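You operate a simulated robot arm through the tools that you are given. There is no shell and no other tool.

You run a simulated two-armed robot. Do the job below in one go: nothing can be reset, and whatever is moved stays where it is left.

Task
Halt the belt with the big stop button, reset, test the lamps, switch to HAND.
Fine: push it in while the belt runs and pull it out again before the reset; leave the belt stopped.

Only the result counts: the job must be done as asked and must still hold three seconds after the hand-in. Knocking over, shifting, dropping, spilling or breaking anything else fails it.

Robot
Two 7-joint arms with two-finger grippers on one trunk that stands fixed in place. Base frame: the origin is at the foot of the trunk, x ahead of it, y to its left, z up. Units: m, rad, N and s.
The left shoulder is at [0.021, 0.175, 1.479], the right one opposite. With the tool pointing down near the work surface each hand reaches from about 0.1 to 0.82 m from the base axis, measured 20 degrees to its own side. Payload 2.94 kg a hand.
The tool frame of a hand sits at the grasp point between the pads (the TCP): z along the fingers, y along the line on which they close. The tips reach 0.03 m beyond it. The gripper opens to 0.138 m; its body begins 0.109 m behind the TCP.
Orientation is told as [roll, pitch, yaw] about the base's x, y, z axes, in that order, counted from this pose: with the fingers straight down and closing along the base's y, the tool's x points along the base's -x, its y along +y and its z along -z.

Tools
- The arms move only by the tool move_arm. It takes "left_deltas", "right_deltas" or both (then of equal length, played together; a hand with none holds still); each is a list of rows, each a list of 3 entries, a list of its own where there are three numbers: the shift along the base's x, y, z in units of 250 mm (1.0 is 250 mm), then the turn, a rotation vector about the base's x, y, z in units of 60 degrees (1.0 is 60 degrees), then the finger opening in m, from 0 to 0.138. In form: [[[tx, ty, tz], [rx, ry, rz], hand], ...]. A call has 1 to 20 rows; each row is the pose to reach, as a shift and turn from the pose commanded when the call began. A call with a number of a shift or a turn outside -1 to 1 is refused whole. A row lasts 0.2 s, in which the tool goes at most 0.05 m and 0.15 rad; a call with a longer step from one row to the next is refused whole, and so is a gripper value outside its range. A pose out of reach is approached as far as the arm can. The call stops where the force on the tool passes 90 N (or 10 N more than at its start, if that is more) or the arm is blocked; 0.2 s more then pass. Each finger travels about 0.045 m/s and halts on what it meets, pressing with about 27 N; the grip force reading is that of the motor and also rises with nothing between the fingers. The clock runs only during rows and for 0.2 s after the last one: add rows that repeat a pose to give the fingers time. It gives the time, the measured TCP pose, the force on the tool (base axes), the opening and the grip force at its end, in the units of the frame above (readings bear some noise), with the torque about the TCP (base axes, N m) and any sound that the robot's microphone picked up.
- Cameras (640 x 400 px; columns grow to the right, rows downward): "scene" is now at [0.057, -0.0456, 1.9684]; the picture's right is [-0.50, -0.86, 0.00], its down [-0.53, 0.31, -0.79] and it looks along [0.68, -0.40, -0.61] (base axes); focal length 371 px, centre (320, 200). "left" rides on the left gripper at [0.071, -0.019, -0.146] in its tool frame; the picture's right is [0.26, 0.97, 0.00], its down [-0.85, 0.23, -0.48] and it looks along [-0.46, 0.12, 0.88] (tool axes); focal length 280 px, centre (320, 200). "right" rides on the right gripper at [0.071, 0.019, -0.146] in its tool frame; the picture's right is [-0.26, 0.97, 0.00], its down [-0.85, -0.23, -0.48] and it looks along [-0.46, -0.13, 0.88] (tool axes); focal length 280 px, centre (320, 200). There is no depth. A picture from a camera that has moved, and an enlarged one, comes with that camera's place and axes in the base frame and with its lens.
- snapshot(camera): a new picture of that camera. No time passes.
- raise_lower(by): moves the trunk up (or, below 0, down) by that many m; the arms and the scene camera ride with it, the base frame stays. It gives what a move gives, with no picture.
- turn_head(pan, tilt): turns the head with the scene camera to pan (to the left, within 2.094 rad either way) and tilt (down, from -0.506 to 1.204), counted from straight ahead of the robot (the tilt from the chest, where the trunk bows). It gives what a move gives.
- inspect(camera, box): a new picture of the part [left, top, right, bottom] of that camera's present view, enlarged. No time passes.
- finish_job(): hands the job in; it is judged then, once.

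Places have to be worked out from the pictures, the camera data and where the tool is seen. Open the grippers and draw the arms clear of the work before you hand the job in, unless the task says otherwise.

The tools are called after "Emit:" as name(argument=value, ...) on one line, values as JSON. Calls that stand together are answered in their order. move_arm: Moves the arms, as the interface text tells. Its arguments: {"type":"object","properties":{"left_deltas":{"type":"array"},"right_deltas":{"type":"array"}},"required":[]} The other tools are called the same way: raise_lower (by) moves the trunk up or down; turn_head (pan, tilt) turns the head that bears the scene camera; snapshot (camera) takes a picture; inspect (camera, box) takes an enlarged picture of a part of a camera's view; finish_job () hands the job in.

At the start:

```text
time: 0.0
left_eef_pos: [0.4318, -0.0001, 1.6302]
left_orientation: [-0.002, 0.0, 0.001]
left_wrist_force: [0.1, 0.1, 0.9]
left_moment: [-0.04, 0.0, -0.03]
left_grip_width: 0.1381
left_grasp_force: 0.1
right_eef_pos: [0.4402, -0.5468, 1.5869]
right_orientation: [0.0, 0.001, -0.001]
right_wrist_force: [0.3, 0.5, -0.3]
right_moment: [0.0, 0.03, 0.02]
right_grip_width: 0.1381
right_grasp_force: 0.0
trunk travel left (down, up): [-0.65, 0.084]
head pan, tilt (commanded): [-0.525, 0.658]
```

scene: 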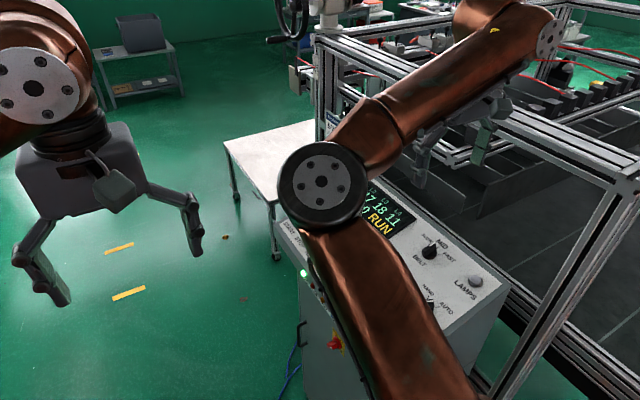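
right: 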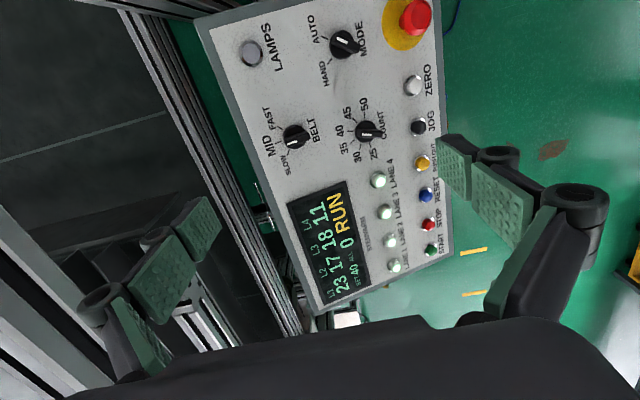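
left: 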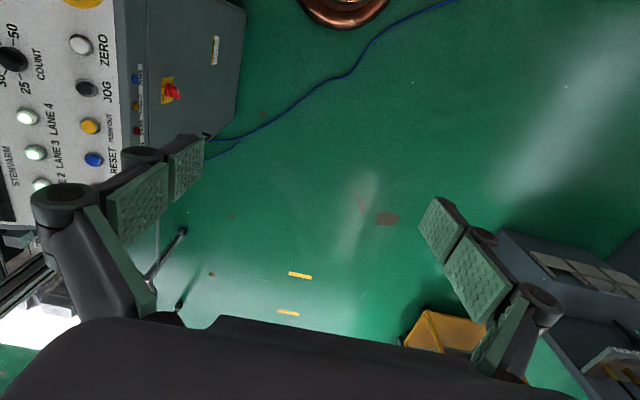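

I'll start by looking closely at the panel with the right-hand camera and the scene camera to read labels and find the positions of the controls.

Emit:
inspect(camera="right", box=[320, 0, 480, 100])

Emit:
inspect(camera="right", box=[200, 0, 460, 160])

Emit:
inspect(camera="right", box=[280, 150, 460, 300])

Emit:
inspect(camera="left", box=[0, 0, 240, 150])

```text
4.00 times, centred on (400, 50) of right
camera zoom: at [0.3708, -0.5258, 1.7309], right [0.26, 0.97, 0.0], down [0.85, -0.23, 0.48], along [0.46, -0.13, -0.88], focal length 1122 px, centre (0, 800)
```

zoom: 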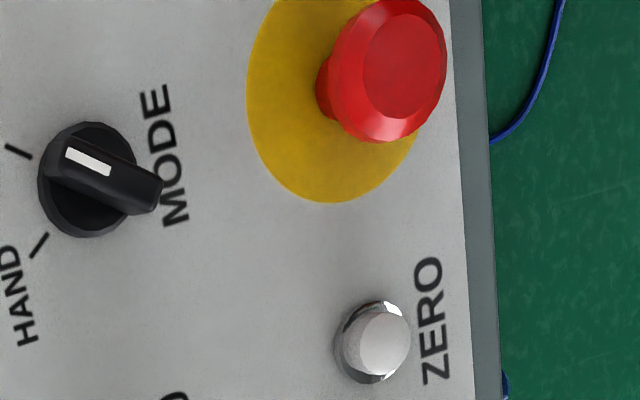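

```text
2.46 times, centred on (330, 80) of right
camera zoom: at [0.3708, -0.5258, 1.7309], right [0.26, 0.97, 0.0], down [0.85, -0.23, 0.48], along [0.46, -0.13, -0.88], focal length 690 px, centre (295, 495)
```

zoom: 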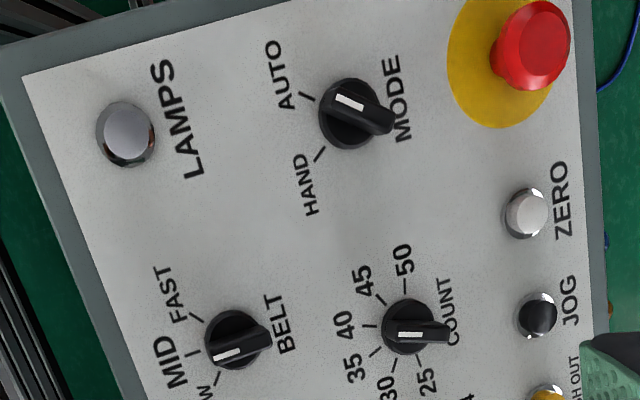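

```text
2.67 times, centred on (370, 225) of right
camera zoom: at [0.3708, -0.5258, 1.7309], right [0.26, 0.97, 0.0], down [0.85, -0.23, 0.48], along [0.46, -0.13, -0.88], focal length 748 px, centre (187, 133)
```

zoom: 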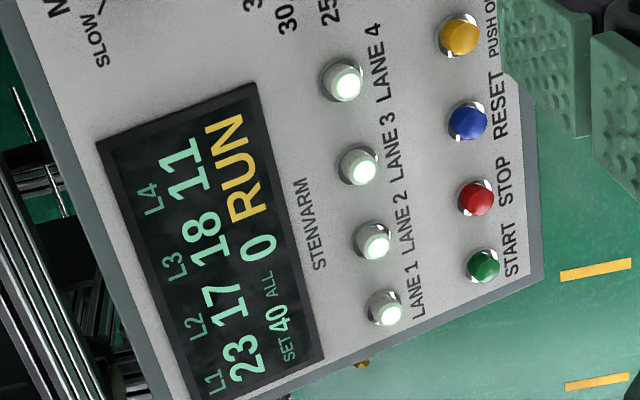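

```text
2.67 times, centred on (120, 75) of left
camera zoom: at [0.3617, -0.02, 1.7759], right [-0.26, 0.96, 0.0], down [0.85, 0.23, 0.47], along [0.46, 0.12, -0.88], focal length 748 px, centre (853, 533)
```

zoom: 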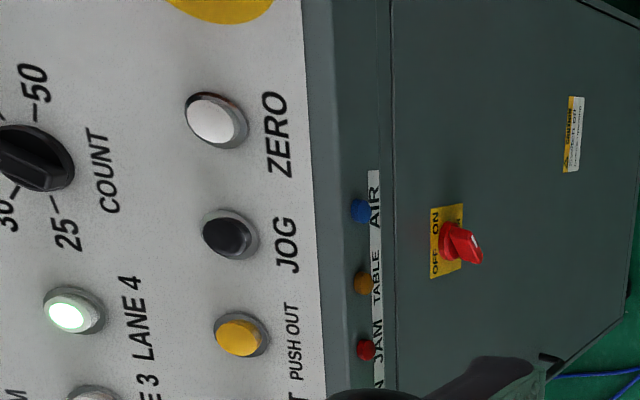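

The layout is clear: the E-stop mushroom sits on the yellow disc, and RESET (blue), LAMPS (grey) and the MODE selector (now at AUTO) are on the same panel. My first triangulation puts the front row near y≈-0.40, z≈1.25. I'll move the right hand sideways at height for a second view, to get the panel's slope and the exact positions.

Emit:
move_arm(right_deltas=[[[-0.1, 0.14, 0], [0, 0, 0], 0.138], [[-0.2, 0.28, 0], [0, 0, 0], 0.138], [[-0.3, 0.42, 0], [0, 0, 0], 0.138], [[-0.4, 0.56, 0], [0, 0, 0], 0.138], [[-0.5, 0.7, 0], [0, 0, 0], 0.138], [[-0.5, 0.7, 0], [0, 0, 0], 0.138]])

Emit:
snapshot(camera="right")

Emit:
snapshot(camera="scene")

```text
time: 1.4
left_eef_pos: [0.4318, -0.0022, 1.6286]
left_orientation: [0.0, 0.001, 0.0]
left_wrist_force: [-0.9, 0.1, 0.1]
left_moment: [0.07, 0.05, -0.02]
left_grip_width: 0.1381
left_grasp_force: 0.0
right_eef_pos: [0.3156, -0.3765, 1.5856]
right_orientation: [0.001, -0.001, 0.0]
right_wrist_force: [1.1, -0.1, -0.5]
right_moment: [0.04, 0.03, 0.0]
right_grip_width: 0.1381
right_grasp_force: 0.1
trunk travel left (down, up): [-0.65, 0.084]
head pan, tilt (commanded): [-0.525, 0.658]
```

```text
taken
camera right: at [0.2453, -0.3555, 1.731], right [0.26, 0.97, 0.0], down [0.85, -0.23, 0.48], along [0.46, -0.12, -0.88], focal length 280 px, centre (320, 200)
```

right: 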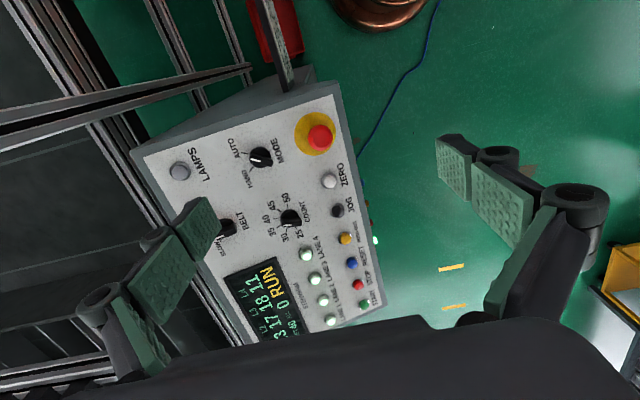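

```text
taken
camera scene: at [0.0581, -0.0473, 1.9683], right [-0.5, -0.86, 0.0], down [-0.53, 0.31, -0.79], along [0.68, -0.4, -0.61], focal length 371 px, centre (320, 200)
```

scene: 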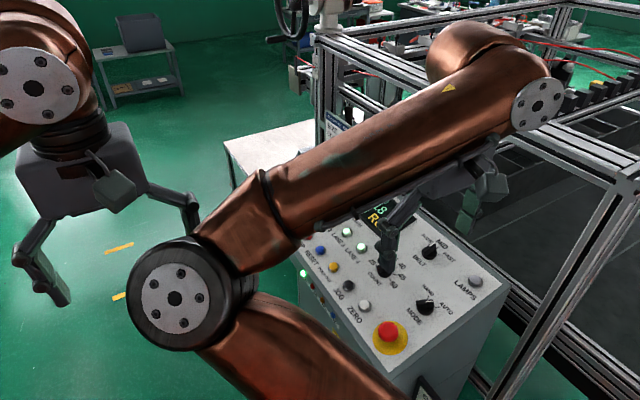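

The two views agree on ZERO at about (0.46,-0.395,1.25) and LAMPS at about (0.354,-0.615,1.317). So the panel rises toward -y at roughly 17°. I'll inspect the new view in more detail to pin down each control.

Emit:
inspect(camera="right", box=[220, 100, 400, 212])

Emit:
inspect(camera="right", box=[280, 200, 440, 340])

Emit:
inspect(camera="scene", box=[300, 220, 500, 400])

Emit:
inspect(camera="right", box=[140, 120, 300, 240])

```text
3.56 times, centred on (310, 156) of right
camera zoom: at [0.2453, -0.3555, 1.731], right [0.26, 0.97, 0.0], down [0.85, -0.23, 0.48], along [0.46, -0.12, -0.88], focal length 997 px, centre (356, 356)
```

zoom: 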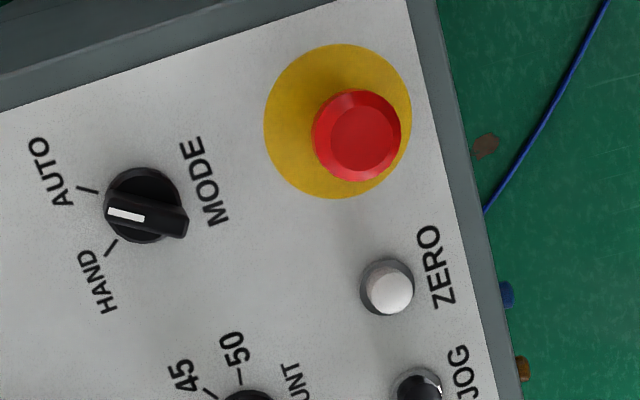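

```text
2.86 times, centred on (360, 270) of right
camera zoom: at [0.2453, -0.3555, 1.731], right [0.26, 0.97, 0.0], down [0.85, -0.23, 0.48], along [0.46, -0.12, -0.88], focal length 801 px, centre (206, 0)
```

zoom: 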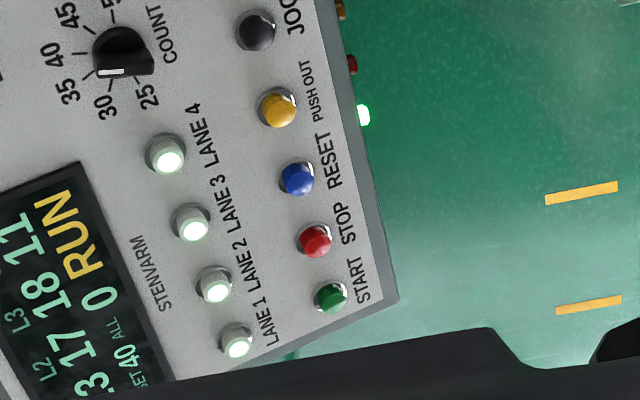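

```text
2.22 times, centred on (400, 310) of scene
camera zoom: at [0.0581, -0.0473, 1.9683], right [-0.5, -0.86, 0.0], down [-0.53, 0.31, -0.79], along [0.68, -0.4, -0.61], focal length 825 px, centre (142, -44)
```

zoom: 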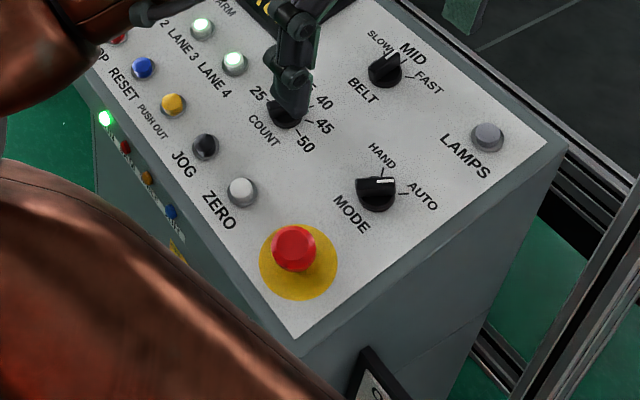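

```text
3.33 times, centred on (220, 180) of right
camera zoom: at [0.2453, -0.3555, 1.731], right [0.26, 0.97, 0.0], down [0.85, -0.23, 0.48], along [0.46, -0.12, -0.88], focal length 935 px, centre (653, 267)
```

zoom: 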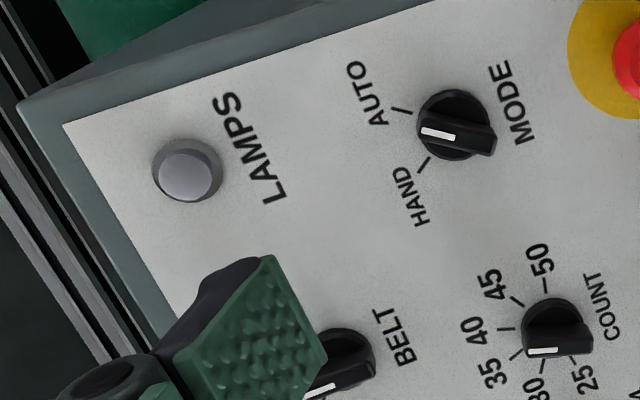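

Triangulated positions:
- E-stop: head top about (0.371,-0.386,1.282), disc centre about (0.374,-0.399,1.238).
- RESET: about (0.663,-0.396,1.257).
- LAMPS: about (0.354,-0.615,1.317).
- MODE: about (0.379,-0.497,1.268).
- Panel normal: about (0,0.285,0.958).

I'll turn the head more toward the panel and start rotating the left hand to give a second viewpoint.

Emit:
turn_head(pan=-0.8, tilt=0.75)

Emit:
move_arm(left_deltas=[[[0, 0, 0], [0, 0, -0.14], 0.138], [[0, 0, 0], [0, 0, -0.28], 0.138], [[0, 0, 0], [0, 0, -0.42], 0.138], [[0, 0, 0], [0, 0, -0.56], 0.138], [[0, 0, 0], [0, 0, -0.7], 0.138], [[0, 0, 0], [0, 0, -0.84], 0.138], [[0, 0, 0], [0, 0, -0.98], 0.138], [[0, 0, 0], [0, 0, -0.98], 0.138]])

Emit:
snapshot(camera="scene")

Emit:
snapshot(camera="left")

```text
time: 2.2
left_eef_pos: [0.4319, -0.0014, 1.6297]
left_orientation: [-0.001, 0.0, 0.002]
left_wrist_force: [-0.3, 0.2, 0.6]
left_moment: [-0.04, -0.03, 0.0]
left_grip_width: 0.1381
left_grasp_force: 0.1
right_eef_pos: [0.3146, -0.3747, 1.5863]
right_orientation: [-0.001, 0.0, 0.0]
right_wrist_force: [0.7, -0.1, -0.2]
right_moment: [0.0, 0.02, 0.02]
right_grip_width: 0.1379
right_grasp_force: 0.1
trunk travel left (down, up): [-0.65, 0.084]
head pan, tilt (commanded): [-0.799, 0.75]
```

```text
time: 3.2
left_eef_pos: [0.4414, -0.003, 1.6279]
left_orientation: [-0.012, -0.018, -0.491]
left_wrist_force: [10.0, -5.2, 3.4]
left_moment: [-0.08, 0.72, 0.86]
left_grip_width: 0.1381
left_grasp_force: 0.0
right_eef_pos: [0.3166, -0.3709, 1.5889]
right_orientation: [-0.008, -0.006, 0.008]
right_wrist_force: [-0.8, 0.1, -0.7]
right_moment: [-0.04, 0.02, 0.03]
right_grip_width: 0.138
right_grasp_force: 0.1
trunk travel left (down, up): [-0.65, 0.084]
head pan, tilt (commanded): [-0.799, 0.75]
stopped in row 4 (left hand): the force on the tool passed its limit at 107 N (the readings are from after the stop); the commanded pose is now the measured one
```

```text
taken
camera scene: at [0.0408, -0.061, 1.9606], right [-0.72, -0.7, 0.0], down [-0.48, 0.49, -0.73], along [0.51, -0.52, -0.68], focal length 371 px, centre (320, 200)
```

scene: 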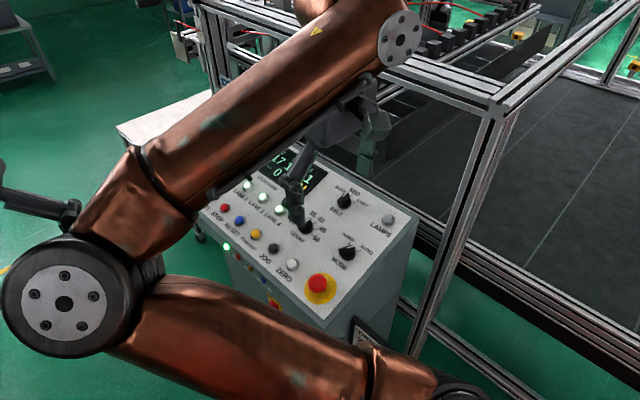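

```text
taken
camera left: at [0.3691, 0.0168, 1.7742], right [0.22, 0.97, -0.02], down [0.85, -0.19, 0.49], along [0.47, -0.12, -0.87], focal length 280 px, centre (320, 200)
```

left: 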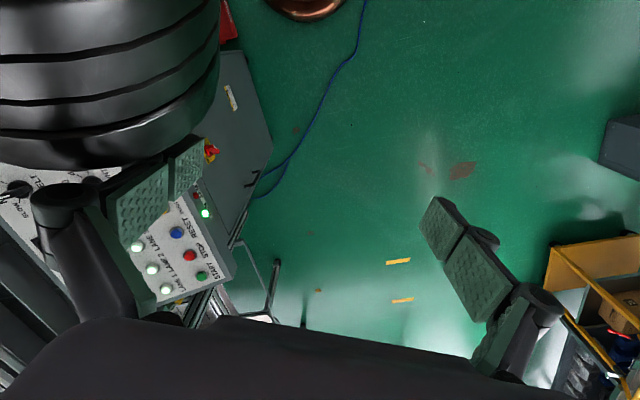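

The left hand bumped the right arm's elbow, which sits near y≈-0.1. I'll move the left hand well away to the left and leave it there.

Emit:
move_arm(left_deltas=[[[0, 0.15, 0], [0, 0, 0], 0.138], [[0, 0.3, 0], [0, 0, 0], 0.138], [[0, 0.45, 0], [0, 0, 0], 0.138], [[0, 0.6, 0], [0, 0, 0], 0.138], [[0, 0.75, 0], [0, 0, 0], 0.138], [[0, 0.9, 0], [0, 0, 0], 0.138], [[0, 0.9, 0], [0, 0, 0], 0.138]])

Emit:
snapshot(camera="scene")

Emit:
snapshot(camera="right")

```text
time: 4.8
left_eef_pos: [0.4389, 0.2239, 1.6287]
left_orientation: [-0.011, -0.016, -0.495]
left_wrist_force: [0.4, 0.3, -0.3]
left_moment: [0.01, 0.02, -0.01]
left_grip_width: 0.138
left_grasp_force: 0.0
right_eef_pos: [0.3161, -0.3723, 1.5885]
right_orientation: [-0.005, -0.007, 0.011]
right_wrist_force: [0.0, 0.0, -0.3]
right_moment: [0.03, -0.01, 0.01]
right_grip_width: 0.138
right_grasp_force: 0.0
trunk travel left (down, up): [-0.65, 0.084]
head pan, tilt (commanded): [-0.799, 0.75]
```

```text
taken
camera scene: at [0.0404, -0.0616, 1.9606], right [-0.72, -0.7, 0.0], down [-0.48, 0.49, -0.73], along [0.51, -0.52, -0.68], focal length 371 px, centre (320, 200)
```

scene: 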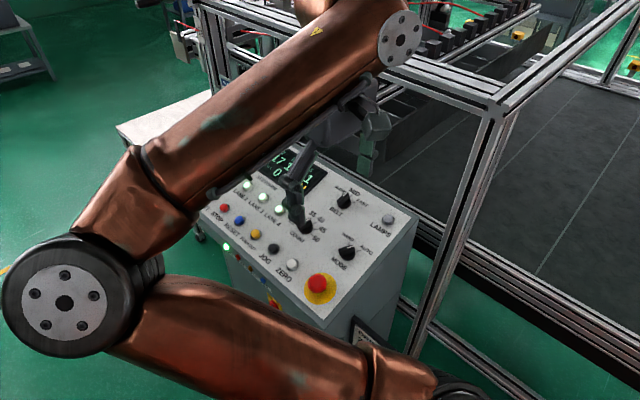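

```text
taken
camera right: at [0.2452, -0.3512, 1.7334], right [0.25, 0.97, -0.01], down [0.85, -0.22, 0.48], along [0.46, -0.13, -0.88], focal length 280 px, centre (320, 200)
```

right: 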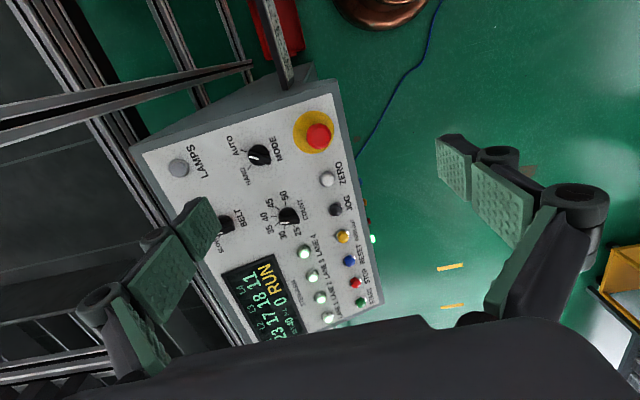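

The left hand is clear now. The frame's top corner works out at about (0.24,-0.75,1.60), so I must stay at y>-0.72. I'll bring the right hand above the E-stop, tilted to the panel normal with the fingers closing, and check alignment from there.

Emit:
move_arm(right_deltas=[[[0.03, 0.01, -0.1], [-0.035, 0.001, -0.001], 0.1], [[0.06, 0.02, -0.2], [-0.07, 0.002, -0.002], 0.08], [[0.09, 0.03, -0.3], [-0.105, 0.003, -0.004], 0.06], [[0.12, 0.04, -0.4], [-0.14, 0.004, -0.006], 0.04], [[0.15, 0.05, -0.5], [-0.175, 0.005, -0.008], 0.02], [[0.18, 0.055, -0.6], [-0.21, 0.006, -0.009], 0.0], [[0.2, 0.057, -0.7], [-0.245, 0.0067, -0.0105], 0.0], [[0.22, 0.059, -0.78], [-0.272, 0.0067, -0.0105], 0.0], [[0.22, 0.059, -0.82], [-0.272, 0.0067, -0.0105], 0.0], [[0.22, 0.059, -0.82], [-0.272, 0.0067, -0.0105], 0.0], [[0.22, 0.059, -0.82], [-0.272, 0.0067, -0.0105], 0.0]])

Emit:
snapshot(camera="right")

Emit:
snapshot(camera="scene")

```text
time: 7.2
left_eef_pos: [0.4386, 0.2242, 1.6283]
left_orientation: [-0.009, -0.014, -0.494]
left_wrist_force: [0.3, -0.2, -0.1]
left_moment: [-0.02, 0.02, 0.0]
left_grip_width: 0.138
left_grasp_force: 0.1
right_eef_pos: [0.3715, -0.3765, 1.3919]
right_orientation: [-0.291, 0.002, -0.003]
right_wrist_force: [0.5, -0.3, -0.4]
right_moment: [-0.02, 0.0, -0.02]
right_grip_width: 0.0001
right_grasp_force: 26.8
right hand out of reach, approached as far as the arm can: row 7, 8, 9, 10, 11
trunk travel left (down, up): [-0.65, 0.084]
head pan, tilt (commanded): [-0.799, 0.75]
```

```text
taken
camera right: at [0.3019, -0.3142, 1.5246], right [0.26, 0.92, -0.28], down [0.85, -0.08, 0.52], along [0.46, -0.37, -0.81], focal length 280 px, centre (320, 200)
```

right: 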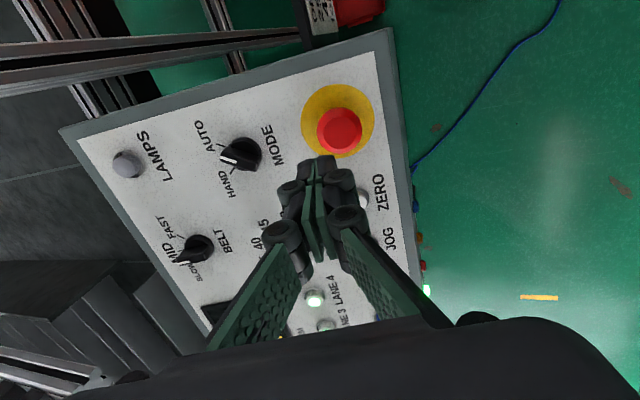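

```text
taken
camera scene: at [0.0399, -0.0611, 1.9606], right [-0.72, -0.7, 0.0], down [-0.48, 0.49, -0.73], along [0.51, -0.52, -0.68], focal length 371 px, centre (320, 200)
```

scene: 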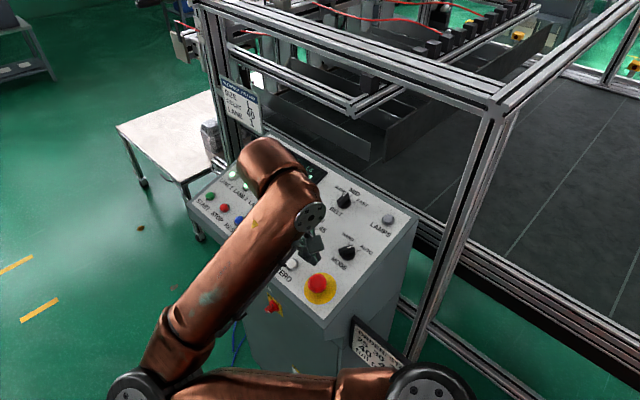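

The tool is right over the E-stop area, but the arm reports it's near its folding limit with the shoulder this high. I'll raise the hand and then lower the trunk, so the arm works lower relative to its shoulder with more room.

Emit:
move_arm(right_deltas=[[[0, 0, 0.15], [0, 0, 0], 0], [[0, 0, 0.3], [0, 0, 0], 0], [[0, 0, 0.45], [0, 0, 0], 0], [[0, 0, 0.6], [0, 0, 0], 0], [[0, 0, 0.75], [0, 0, 0], 0], [[0, 0, 0.9], [0, 0, 0], 0], [[0, 0, 0.95], [0, 0, 0], 0]])

Emit:
snapshot(camera="left")

```text
time: 8.8
left_eef_pos: [0.439, 0.2234, 1.6283]
left_orientation: [-0.011, -0.015, -0.494]
left_wrist_force: [0.0, -0.8, -0.7]
left_moment: [-0.02, -0.03, -0.01]
left_grip_width: 0.138
left_grasp_force: 0.2
right_eef_pos: [0.3729, -0.3759, 1.6265]
right_orientation: [-0.292, 0.005, -0.001]
right_wrist_force: [0.6, 0.6, -0.2]
right_moment: [0.02, 0.03, 0.01]
right_grip_width: 0.0001
right_grasp_force: 26.8
trunk travel left (down, up): [-0.65, 0.084]
head pan, tilt (commanded): [-0.799, 0.75]
```

```text
taken
camera left: at [0.3661, 0.243, 1.7744], right [0.23, 0.97, -0.01], down [0.85, -0.19, 0.49], along [0.47, -0.12, -0.87], focal length 280 px, centre (320, 200)
```

left: 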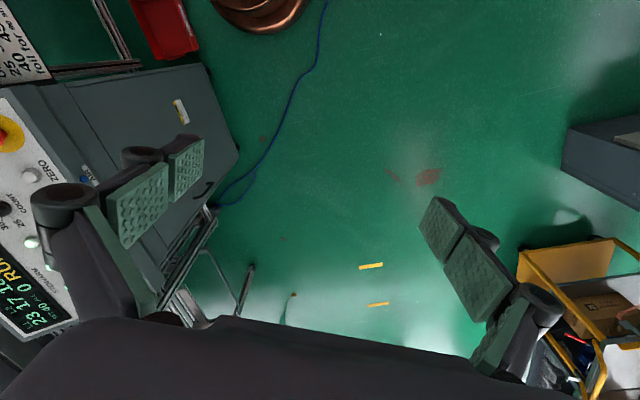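

Below the left hand is only open floor. The right fingertips will end up about 6 cm above the E-stop head, so I'll lower the trunk by 0.25 m.

Emit:
raise_lower(by=-0.25)

Emit:
snapshot(camera="right")

Emit:
snapshot(camera="scene")

```text
time: 11.3
left_eef_pos: [0.4399, 0.2232, 1.3787]
left_orientation: [-0.01, -0.017, -0.495]
left_wrist_force: [0.5, -0.4, 0.1]
left_moment: [0.01, 0.0, -0.01]
left_grip_width: 0.138
left_grasp_force: 0.1
right_eef_pos: [0.3718, -0.3758, 1.3789]
right_orientation: [-0.293, 0.004, -0.002]
right_wrist_force: [-0.1, 0.2, -0.3]
right_moment: [0.0, 0.02, 0.01]
right_grip_width: 0.0001
right_grasp_force: 27.4
trunk travel left (down, up): [-0.4, 0.334]
head pan, tilt (commanded): [-0.799, 0.75]
```

```text
taken
camera right: at [0.3024, -0.314, 1.5122], right [0.26, 0.92, -0.28], down [0.85, -0.08, 0.52], along [0.46, -0.37, -0.81], focal length 280 px, centre (320, 200)
```

right: 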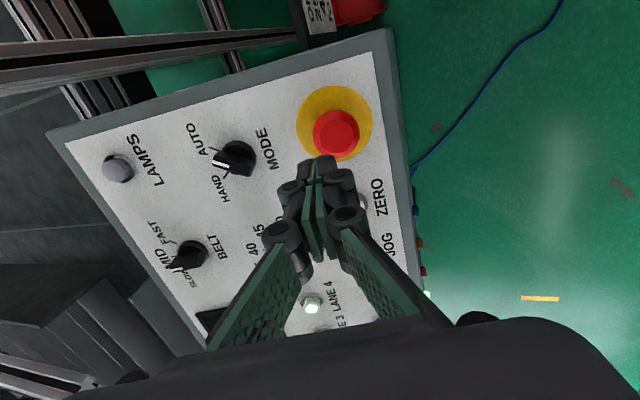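

```text
taken
camera scene: at [0.0824, -0.061, 1.7111], right [-0.72, -0.7, 0.0], down [-0.48, 0.49, -0.73], along [0.51, -0.52, -0.68], focal length 371 px, centre (320, 200)
```

scene: 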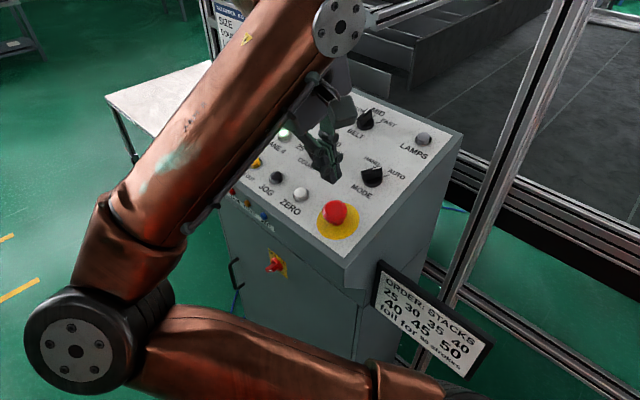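

Reach is fine now. I'll zoom in on the E-stop in this closer view to refine its position relative to the tool axis.

Emit:
inspect(camera="right", box=[280, 75, 400, 175])

Emit:
inspect(camera="scene", box=[260, 120, 440, 260])

```text
4.00 times, centred on (340, 125) of right
camera zoom: at [0.3024, -0.314, 1.5122], right [0.26, 0.92, -0.28], down [0.85, -0.08, 0.52], along [0.46, -0.37, -0.81], focal length 1122 px, centre (240, 500)
```

zoom: 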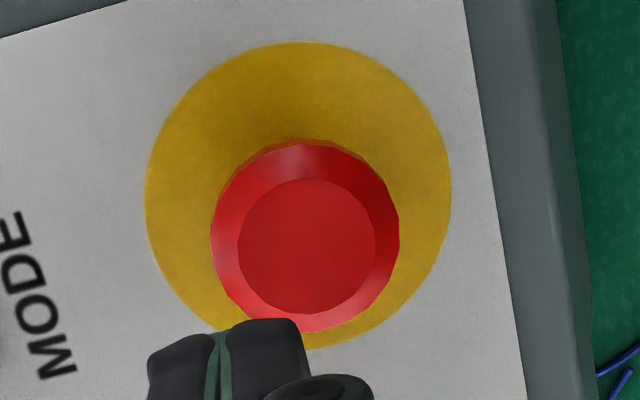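

```text
2.86 times, centred on (350, 190) of scene
camera zoom: at [0.0824, -0.061, 1.7111], right [-0.72, -0.7, 0.0], down [-0.48, 0.49, -0.73], along [0.51, -0.52, -0.68], focal length 1061 px, centre (234, 229)
```

zoom: 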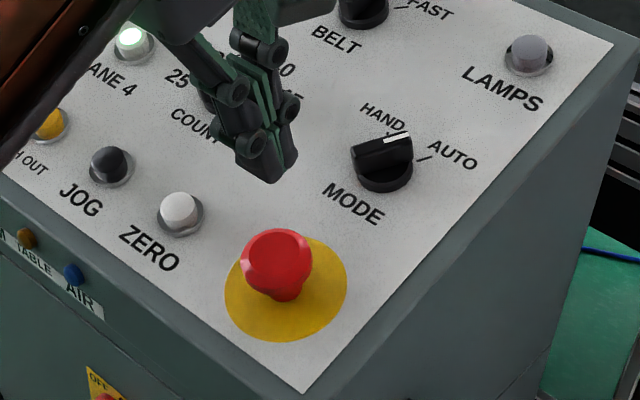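

The E-stop's top facet centre sits 15 mm along the tool's +y from my axis and about 65 mm beyond the tips. I'll correct sideways and advance 50 mm along the panel normal, stopping short of contact.

Emit:
move_arm(right_deltas=[[[-0.004, 0.059, -0.018], [0, 0, 0], 0], [[-0.004, 0.03, -0.114], [0, 0, 0], 0], [[-0.004, 0.001, -0.21], [0, 0, 0], 0], [[-0.004, 0.001, -0.21], [0, 0, 0], 0]])

Emit:
snapshot(camera="right")

Emit:
inspect(camera="scene", box=[260, 120, 440, 260])

```text
time: 12.3
left_eef_pos: [0.4396, 0.2231, 1.3789]
left_orientation: [-0.012, -0.016, -0.496]
left_wrist_force: [0.5, -0.1, 0.6]
left_moment: [-0.02, -0.01, -0.02]
left_grip_width: 0.138
left_grasp_force: 0.1
right_eef_pos: [0.3716, -0.3758, 1.3262]
right_orientation: [-0.294, 0.004, 0.0]
right_wrist_force: [-0.5, -0.2, 0.0]
right_moment: [0.0, -0.03, 0.03]
right_grip_width: 0.0002
right_grasp_force: 27.3
trunk travel left (down, up): [-0.4, 0.334]
head pan, tilt (commanded): [-0.799, 0.75]
```

```text
taken
camera right: at [0.3017, -0.3126, 1.4593], right [0.26, 0.92, -0.28], down [0.85, -0.08, 0.52], along [0.46, -0.37, -0.81], focal length 280 px, centre (320, 200)
```

right: 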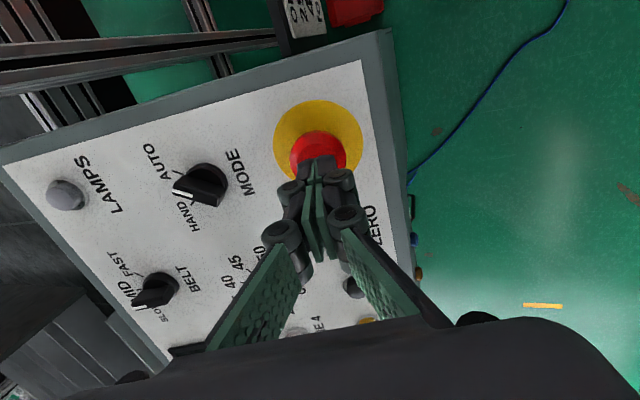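

```text
2.86 times, centred on (350, 190) of scene
camera zoom: at [0.0824, -0.0605, 1.711], right [-0.72, -0.7, 0.0], down [-0.48, 0.49, -0.73], along [0.51, -0.52, -0.68], focal length 1061 px, centre (234, 229)
```

zoom: 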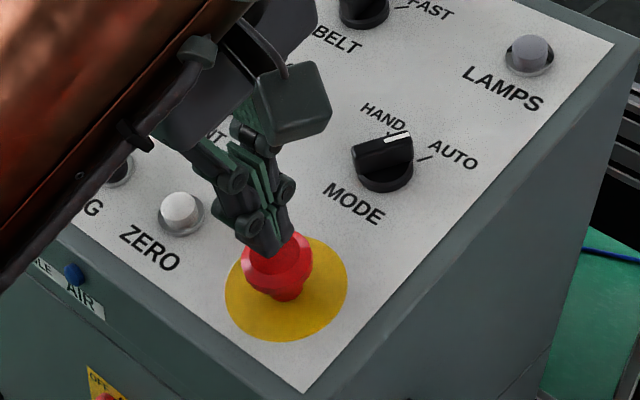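

The fingertips are centred over the mushroom, about 15 mm above it. I'll push slowly along the normal and watch the force and sound.

Emit:
move_arm(right_deltas=[[[0, -0.0046, -0.0153], [0, 0, 0], 0], [[0, -0.0092, -0.0306], [0, 0, 0], 0], [[0, -0.0139, -0.0459], [0, 0, 0], 0], [[0, -0.0173, -0.0574], [0, 0, 0], 0], [[0, -0.0208, -0.0689], [0, 0, 0], 0], [[0, -0.0243, -0.0804], [0, 0, 0], 0]])

Emit:
inspect(camera="scene", box=[260, 120, 440, 260])

Emit:
snapshot(camera="right")

```text
time: 13.7
left_eef_pos: [0.4426, 0.2223, 1.3777]
left_orientation: [-0.011, -0.016, -0.494]
left_wrist_force: [0.1, 0.2, 0.3]
left_moment: [0.03, -0.02, 0.02]
left_grip_width: 0.1381
left_grasp_force: 0.0
right_eef_pos: [0.3716, -0.3823, 1.3044]
right_orientation: [-0.291, 0.004, -0.002]
right_wrist_force: [0.6, 0.4, -0.1]
right_moment: [0.01, 0.0, 0.02]
right_grip_width: 0.0
right_grasp_force: 27.7
trunk travel left (down, up): [-0.4, 0.334]
head pan, tilt (commanded): [-0.799, 0.75]
```

```text
2.86 times, centred on (350, 190) of scene
camera zoom: at [0.0832, -0.0615, 1.7108], right [-0.72, -0.7, 0.0], down [-0.48, 0.49, -0.73], along [0.51, -0.52, -0.68], focal length 1061 px, centre (234, 229)
```

zoom: 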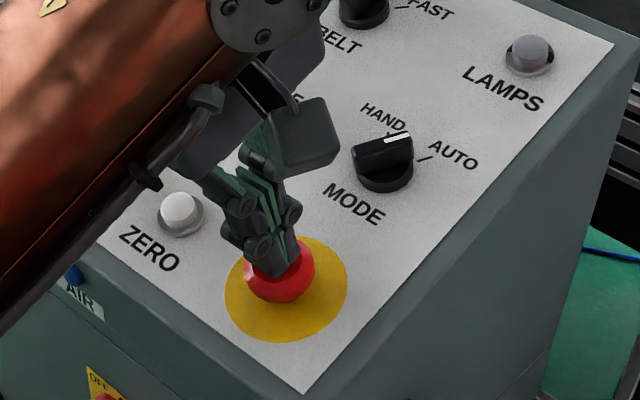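

```text
taken
camera right: at [0.3024, -0.3202, 1.4386], right [0.26, 0.92, -0.28], down [0.85, -0.08, 0.52], along [0.46, -0.37, -0.81], focal length 280 px, centre (320, 200)
```

right: 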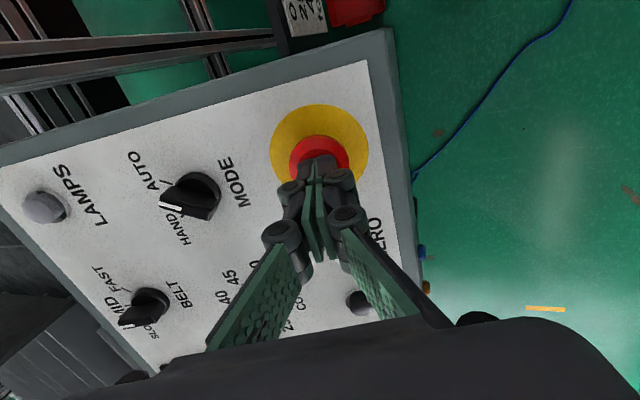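

No contact force yet, so the head is a few millimetres deeper than I estimated. I'll continue in small steps.

Emit:
move_arm(right_deltas=[[[0, -0.0023, -0.0077], [0, 0, 0], 0], [[0, -0.0046, -0.0153], [0, 0, 0], 0], [[0, -0.0069, -0.023], [0, 0, 0], 0], [[0, -0.0092, -0.0306], [0, 0, 0], 0]])

Emit:
inspect(camera="scene", box=[260, 120, 440, 260])

```text
time: 14.7
left_eef_pos: [0.4393, 0.2249, 1.3793]
left_orientation: [-0.011, -0.016, -0.495]
left_wrist_force: [0.3, -0.2, -1.0]
left_moment: [0.0, 0.0, 0.02]
left_grip_width: 0.138
left_grasp_force: 0.0
right_eef_pos: [0.3708, -0.3839, 1.3012]
right_orientation: [-0.303, -0.002, 0.002]
right_wrist_force: [6.1, -1.0, 41.1]
right_moment: [-0.32, -0.09, 0.02]
right_grip_width: 0.0061
right_grasp_force: 28.6
trunk travel left (down, up): [-0.4, 0.334]
head pan, tilt (commanded): [-0.799, 0.75]
```

```text
2.86 times, centred on (350, 190) of scene
camera zoom: at [0.0815, -0.0583, 1.7116], right [-0.72, -0.7, 0.0], down [-0.48, 0.49, -0.73], along [0.51, -0.53, -0.68], focal length 1061 px, centre (234, 229)
```

zoom: 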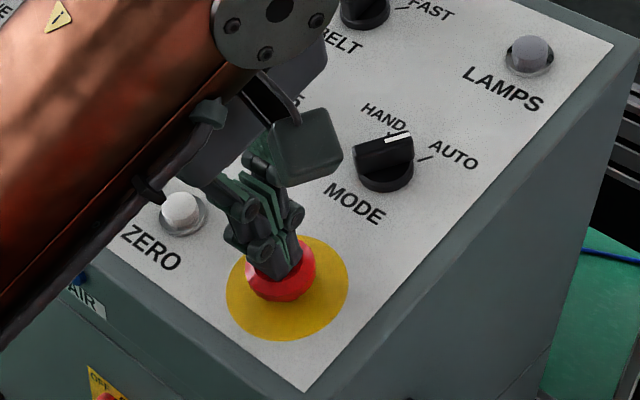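

Contact: about 41 N with little travel so far. I'll push further in the same direction, in small increments within the force limit.

Emit:
move_arm(right_deltas=[[[0, -0.0023, -0.0077], [0, 0, 0], 0], [[0, -0.0046, -0.0153], [0, 0, 0], 0], [[0, -0.0069, -0.023], [0, 0, 0], 0], [[0, -0.0092, -0.0306], [0, 0, 0], 0], [[0, -0.0115, -0.0383], [0, 0, 0], 0]])

Emit:
inspect(camera="scene", box=[260, 120, 440, 260])

Emit:
snapshot(camera="right")

```text
time: 15.8
left_eef_pos: [0.4378, 0.2294, 1.3789]
left_orientation: [-0.014, -0.019, -0.495]
left_wrist_force: [-0.1, 0.3, 1.1]
left_moment: [-0.05, 0.01, -0.02]
left_grip_width: 0.1378
left_grasp_force: 0.2
right_eef_pos: [0.3705, -0.3823, 1.3019]
right_orientation: [-0.318, -0.014, 0.007]
right_wrist_force: [-8.3, 16.8, 35.6]
right_moment: [0.2, 0.53, -0.4]
right_grip_width: 0.006
right_grasp_force: 28.1
trunk travel left (down, up): [-0.4, 0.334]
head pan, tilt (commanded): [-0.799, 0.75]
stopped in row 5 (right hand): the force on the tool passed its limit at 92 N (the readings are from after the stop); the commanded pose is now the measured one
```

```text
2.86 times, centred on (350, 190) of scene
camera zoom: at [0.079, -0.0547, 1.7107], right [-0.72, -0.7, 0.0], down [-0.47, 0.49, -0.73], along [0.51, -0.53, -0.68], focal length 1061 px, centre (234, 229)
```

zoom: 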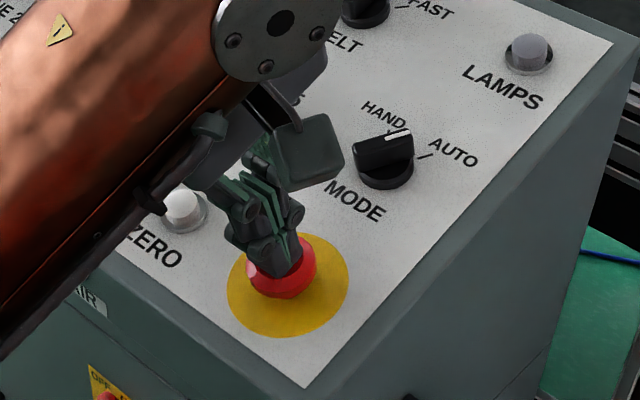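

```text
taken
camera right: at [0.298, -0.317, 1.432], right [0.26, 0.92, -0.3], down [0.84, -0.06, 0.54], along [0.47, -0.39, -0.79], focal length 280 px, centre (320, 200)
```

right: 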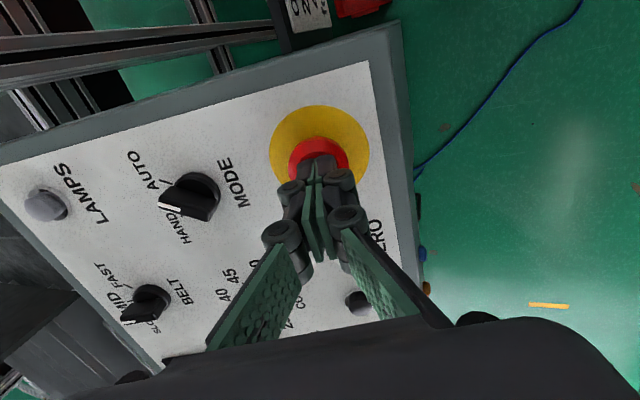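

The force hit 92 N with almost no travel, so I need to see whether it latched. I'll back off along the normal and check the button height and the display.

Emit:
move_arm(right_deltas=[[[0, 0.012, 0.038], [0, 0, 0], 0], [[0, 0.035, 0.115], [0.02, 0.01, 0], 0], [[0, 0.06, 0.2], [0.024, 0.013, -0.006], 0], [[0, 0.08, 0.27], [0.024, 0.013, -0.006], 0], [[0, 0.08, 0.27], [0.024, 0.013, -0.006], 0]])

Emit:
inspect(camera="scene", box=[260, 120, 440, 260])

Emit:
snapshot(camera="right")

Emit:
snapshot(camera="left")

Emit:
snapshot(camera="scene")

```text
time: 17.0
left_eef_pos: [0.4411, 0.2227, 1.3782]
left_orientation: [-0.014, -0.017, -0.495]
left_wrist_force: [-0.4, -0.6, 0.5]
left_moment: [0.01, -0.01, -0.03]
left_grip_width: 0.1378
left_grasp_force: 0.1
right_eef_pos: [0.3746, -0.3665, 1.364]
right_orientation: [-0.285, 0.004, 0.001]
right_wrist_force: [-0.3, 0.2, 0.6]
right_moment: [-0.01, 0.02, 0.03]
right_grip_width: 0.0002
right_grasp_force: 28.6
trunk travel left (down, up): [-0.4, 0.334]
head pan, tilt (commanded): [-0.799, 0.75]
```

```text
2.86 times, centred on (350, 190) of scene
camera zoom: at [0.0832, -0.0608, 1.7109], right [-0.72, -0.7, 0.0], down [-0.48, 0.49, -0.73], along [0.51, -0.52, -0.68], focal length 1061 px, centre (234, 229)
```

zoom: 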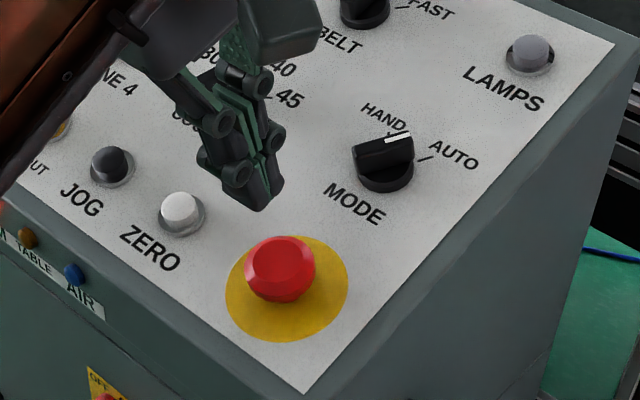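

```text
taken
camera right: at [0.3039, -0.3054, 1.499], right [0.26, 0.93, -0.27], down [0.85, -0.09, 0.52], along [0.45, -0.37, -0.81], focal length 280 px, centre (320, 200)
```

right: 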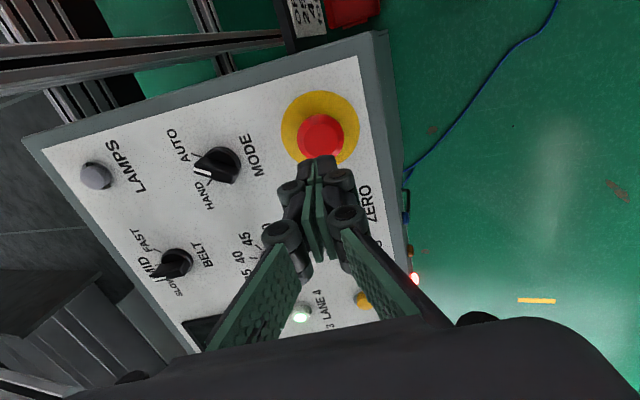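

```text
taken
camera left: at [0.368, 0.2421, 1.5241], right [0.23, 0.97, -0.02], down [0.85, -0.19, 0.49], along [0.47, -0.12, -0.87], focal length 280 px, centre (320, 200)
```

left: 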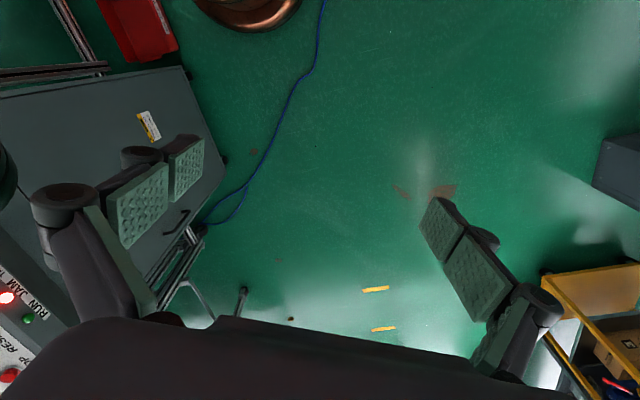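

```text
taken
camera scene: at [0.0832, -0.0608, 1.7109], right [-0.72, -0.7, 0.0], down [-0.48, 0.49, -0.73], along [0.51, -0.52, -0.68], focal length 371 px, centre (320, 200)
```

scene: 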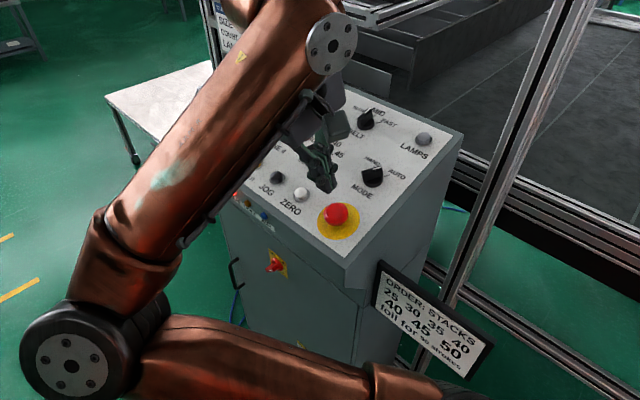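

The E-stop has latched: the stem is no longer visible, the green RUN lamp is out and the red JAM lamp is lit. I'll zoom in to locate the pushed-in head precisely for gripping.

Emit:
inspect(camera="right", box=[240, 75, 400, 175])

Emit:
inspect(camera="left", box=[0, 240, 160, 400])

```text
4.00 times, centred on (320, 125) of right
camera zoom: at [0.3039, -0.3054, 1.499], right [0.26, 0.93, -0.27], down [0.85, -0.09, 0.52], along [0.45, -0.37, -0.81], focal length 1122 px, centre (320, 500)
```

zoom: 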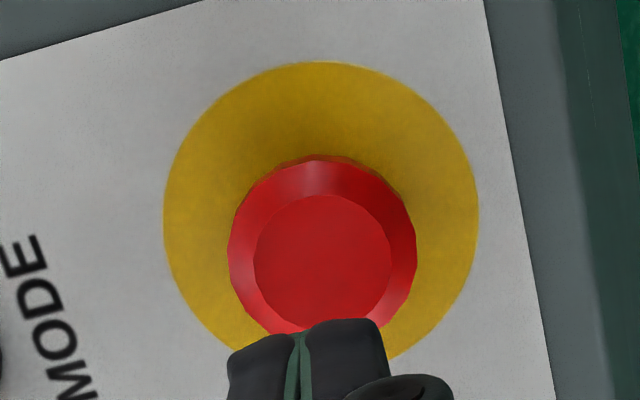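

```text
2.50 times, centred on (80, 320) of left
camera zoom: at [0.368, 0.2421, 1.5241], right [0.23, 0.97, -0.02], down [0.85, -0.19, 0.49], along [0.47, -0.12, -0.87], focal length 701 px, centre (920, -100)
```

zoom: 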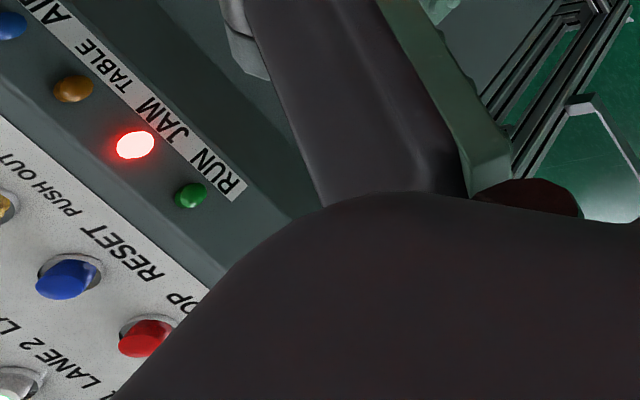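

The E-stop is in and the belt is stopped (JAM lit, RUN out). The tool axis is within about 3 mm of the mushroom axis, so I'll open the fingers to 62 mm and descend around the head.

Emit:
move_arm(right_deltas=[[[-0.014, 0.005, 0], [0, 0, 0], 0.064], [[-0.014, 0.005, 0], [0, 0, 0], 0.064], [[-0.014, 0.005, 0], [0, 0, 0], 0.064], [[-0.014, 0.005, 0], [0, 0, 0], 0.064], [[-0.014, -0.022, -0.09], [0, 0, 0], 0.064], [[-0.014, -0.05, -0.18], [0, 0, 0], 0.064], [[-0.014, -0.068, -0.24], [0, 0, 0], 0.064], [[-0.014, -0.075, -0.265], [0, 0, 0], 0.064], [[-0.014, -0.081, -0.285], [0, 0, 0], 0.064]])

Emit:
snapshot(camera="right")

Emit:
inspect(camera="scene", box=[260, 120, 440, 260])

```text
time: 19.0
left_eef_pos: [0.4398, 0.2231, 1.3776]
left_orientation: [-0.01, -0.018, -0.496]
left_wrist_force: [0.8, -1.2, -0.2]
left_moment: [0.0, -0.03, -0.01]
left_grip_width: 0.1382
left_grasp_force: 0.0
right_eef_pos: [0.3691, -0.3882, 1.2932]
right_orientation: [-0.286, 0.005, 0.001]
right_wrist_force: [0.5, 0.3, 0.2]
right_moment: [0.0, 0.01, 0.02]
right_grip_width: 0.0639
right_grasp_force: 0.0
trunk travel left (down, up): [-0.4, 0.334]
head pan, tilt (commanded): [-0.799, 0.75]
```

```text
taken
camera right: at [0.3003, -0.327, 1.4274], right [0.26, 0.93, -0.27], down [0.85, -0.09, 0.52], along [0.45, -0.37, -0.81], focal length 280 px, centre (320, 200)
```

right: 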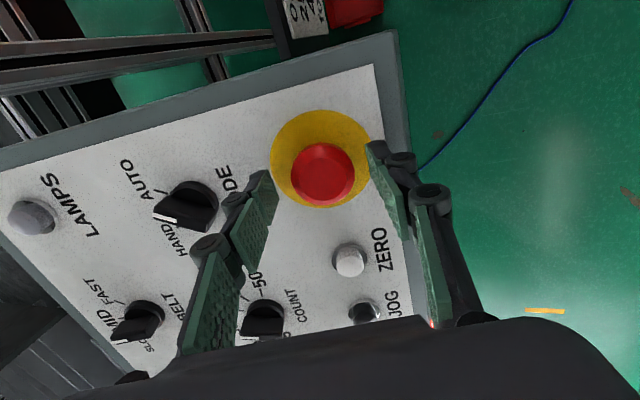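

```text
2.86 times, centred on (350, 190) of scene
camera zoom: at [0.083, -0.0611, 1.7109], right [-0.72, -0.7, 0.0], down [-0.48, 0.49, -0.73], along [0.51, -0.52, -0.68], focal length 1061 px, centre (234, 229)
```

zoom: 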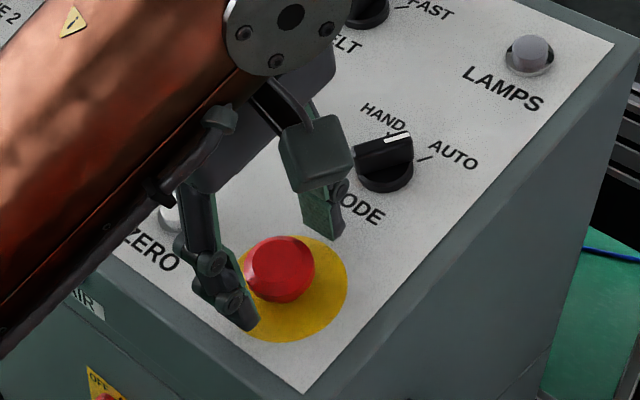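

The fingers straddle the head cleanly. I'll go another 14 mm along the normal so the pads get below the rim, then close.

Emit:
move_arm(right_deltas=[[[0, -0.0055, -0.018], [0, 0, 0], 0.064], [[0, -0.011, -0.036], [0, 0, 0], 0.064], [[0, -0.0162, -0.0536], [0, 0, 0], 0.064], [[0, -0.0162, -0.0536], [0, 0, 0], 0.064]])

Emit:
inspect(camera="right", box=[240, 100, 420, 220])

Emit:
inspect(camera="scene", box=[290, 140, 390, 240])

```text
time: 20.0
left_eef_pos: [0.4398, 0.222, 1.379]
left_orientation: [-0.011, -0.014, -0.495]
left_wrist_force: [0.1, 0.6, -0.3]
left_moment: [0.02, 0.01, 0.0]
left_grip_width: 0.1381
left_grasp_force: 0.1
right_eef_pos: [0.3697, -0.3922, 1.2802]
right_orientation: [-0.285, 0.006, 0.001]
right_wrist_force: [0.5, -0.3, 0.1]
right_moment: [-0.03, 0.0, -0.02]
right_grip_width: 0.064
right_grasp_force: 0.0
trunk travel left (down, up): [-0.4, 0.334]
head pan, tilt (commanded): [-0.799, 0.75]
```

```text
3.33 times, centred on (330, 160) of right
camera zoom: at [0.3001, -0.3312, 1.4139], right [0.26, 0.93, -0.27], down [0.85, -0.09, 0.52], along [0.46, -0.37, -0.81], focal length 935 px, centre (287, 333)
```

zoom: 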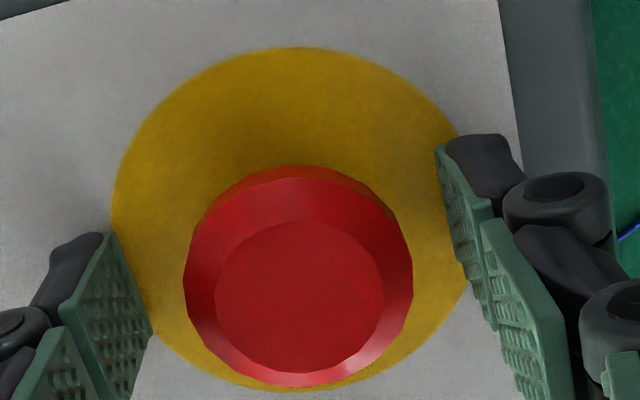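

```text
4.00 times, centred on (340, 190) of scene
camera zoom: at [0.0828, -0.0608, 1.7109], right [-0.72, -0.7, 0.0], down [-0.48, 0.49, -0.73], along [0.51, -0.52, -0.68], focal length 1485 px, centre (240, 240)
```

zoom: 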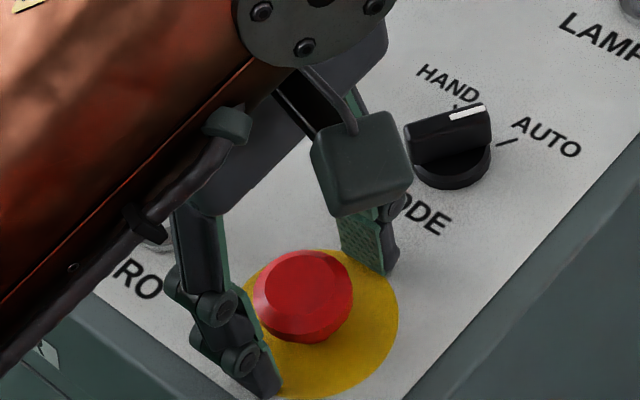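

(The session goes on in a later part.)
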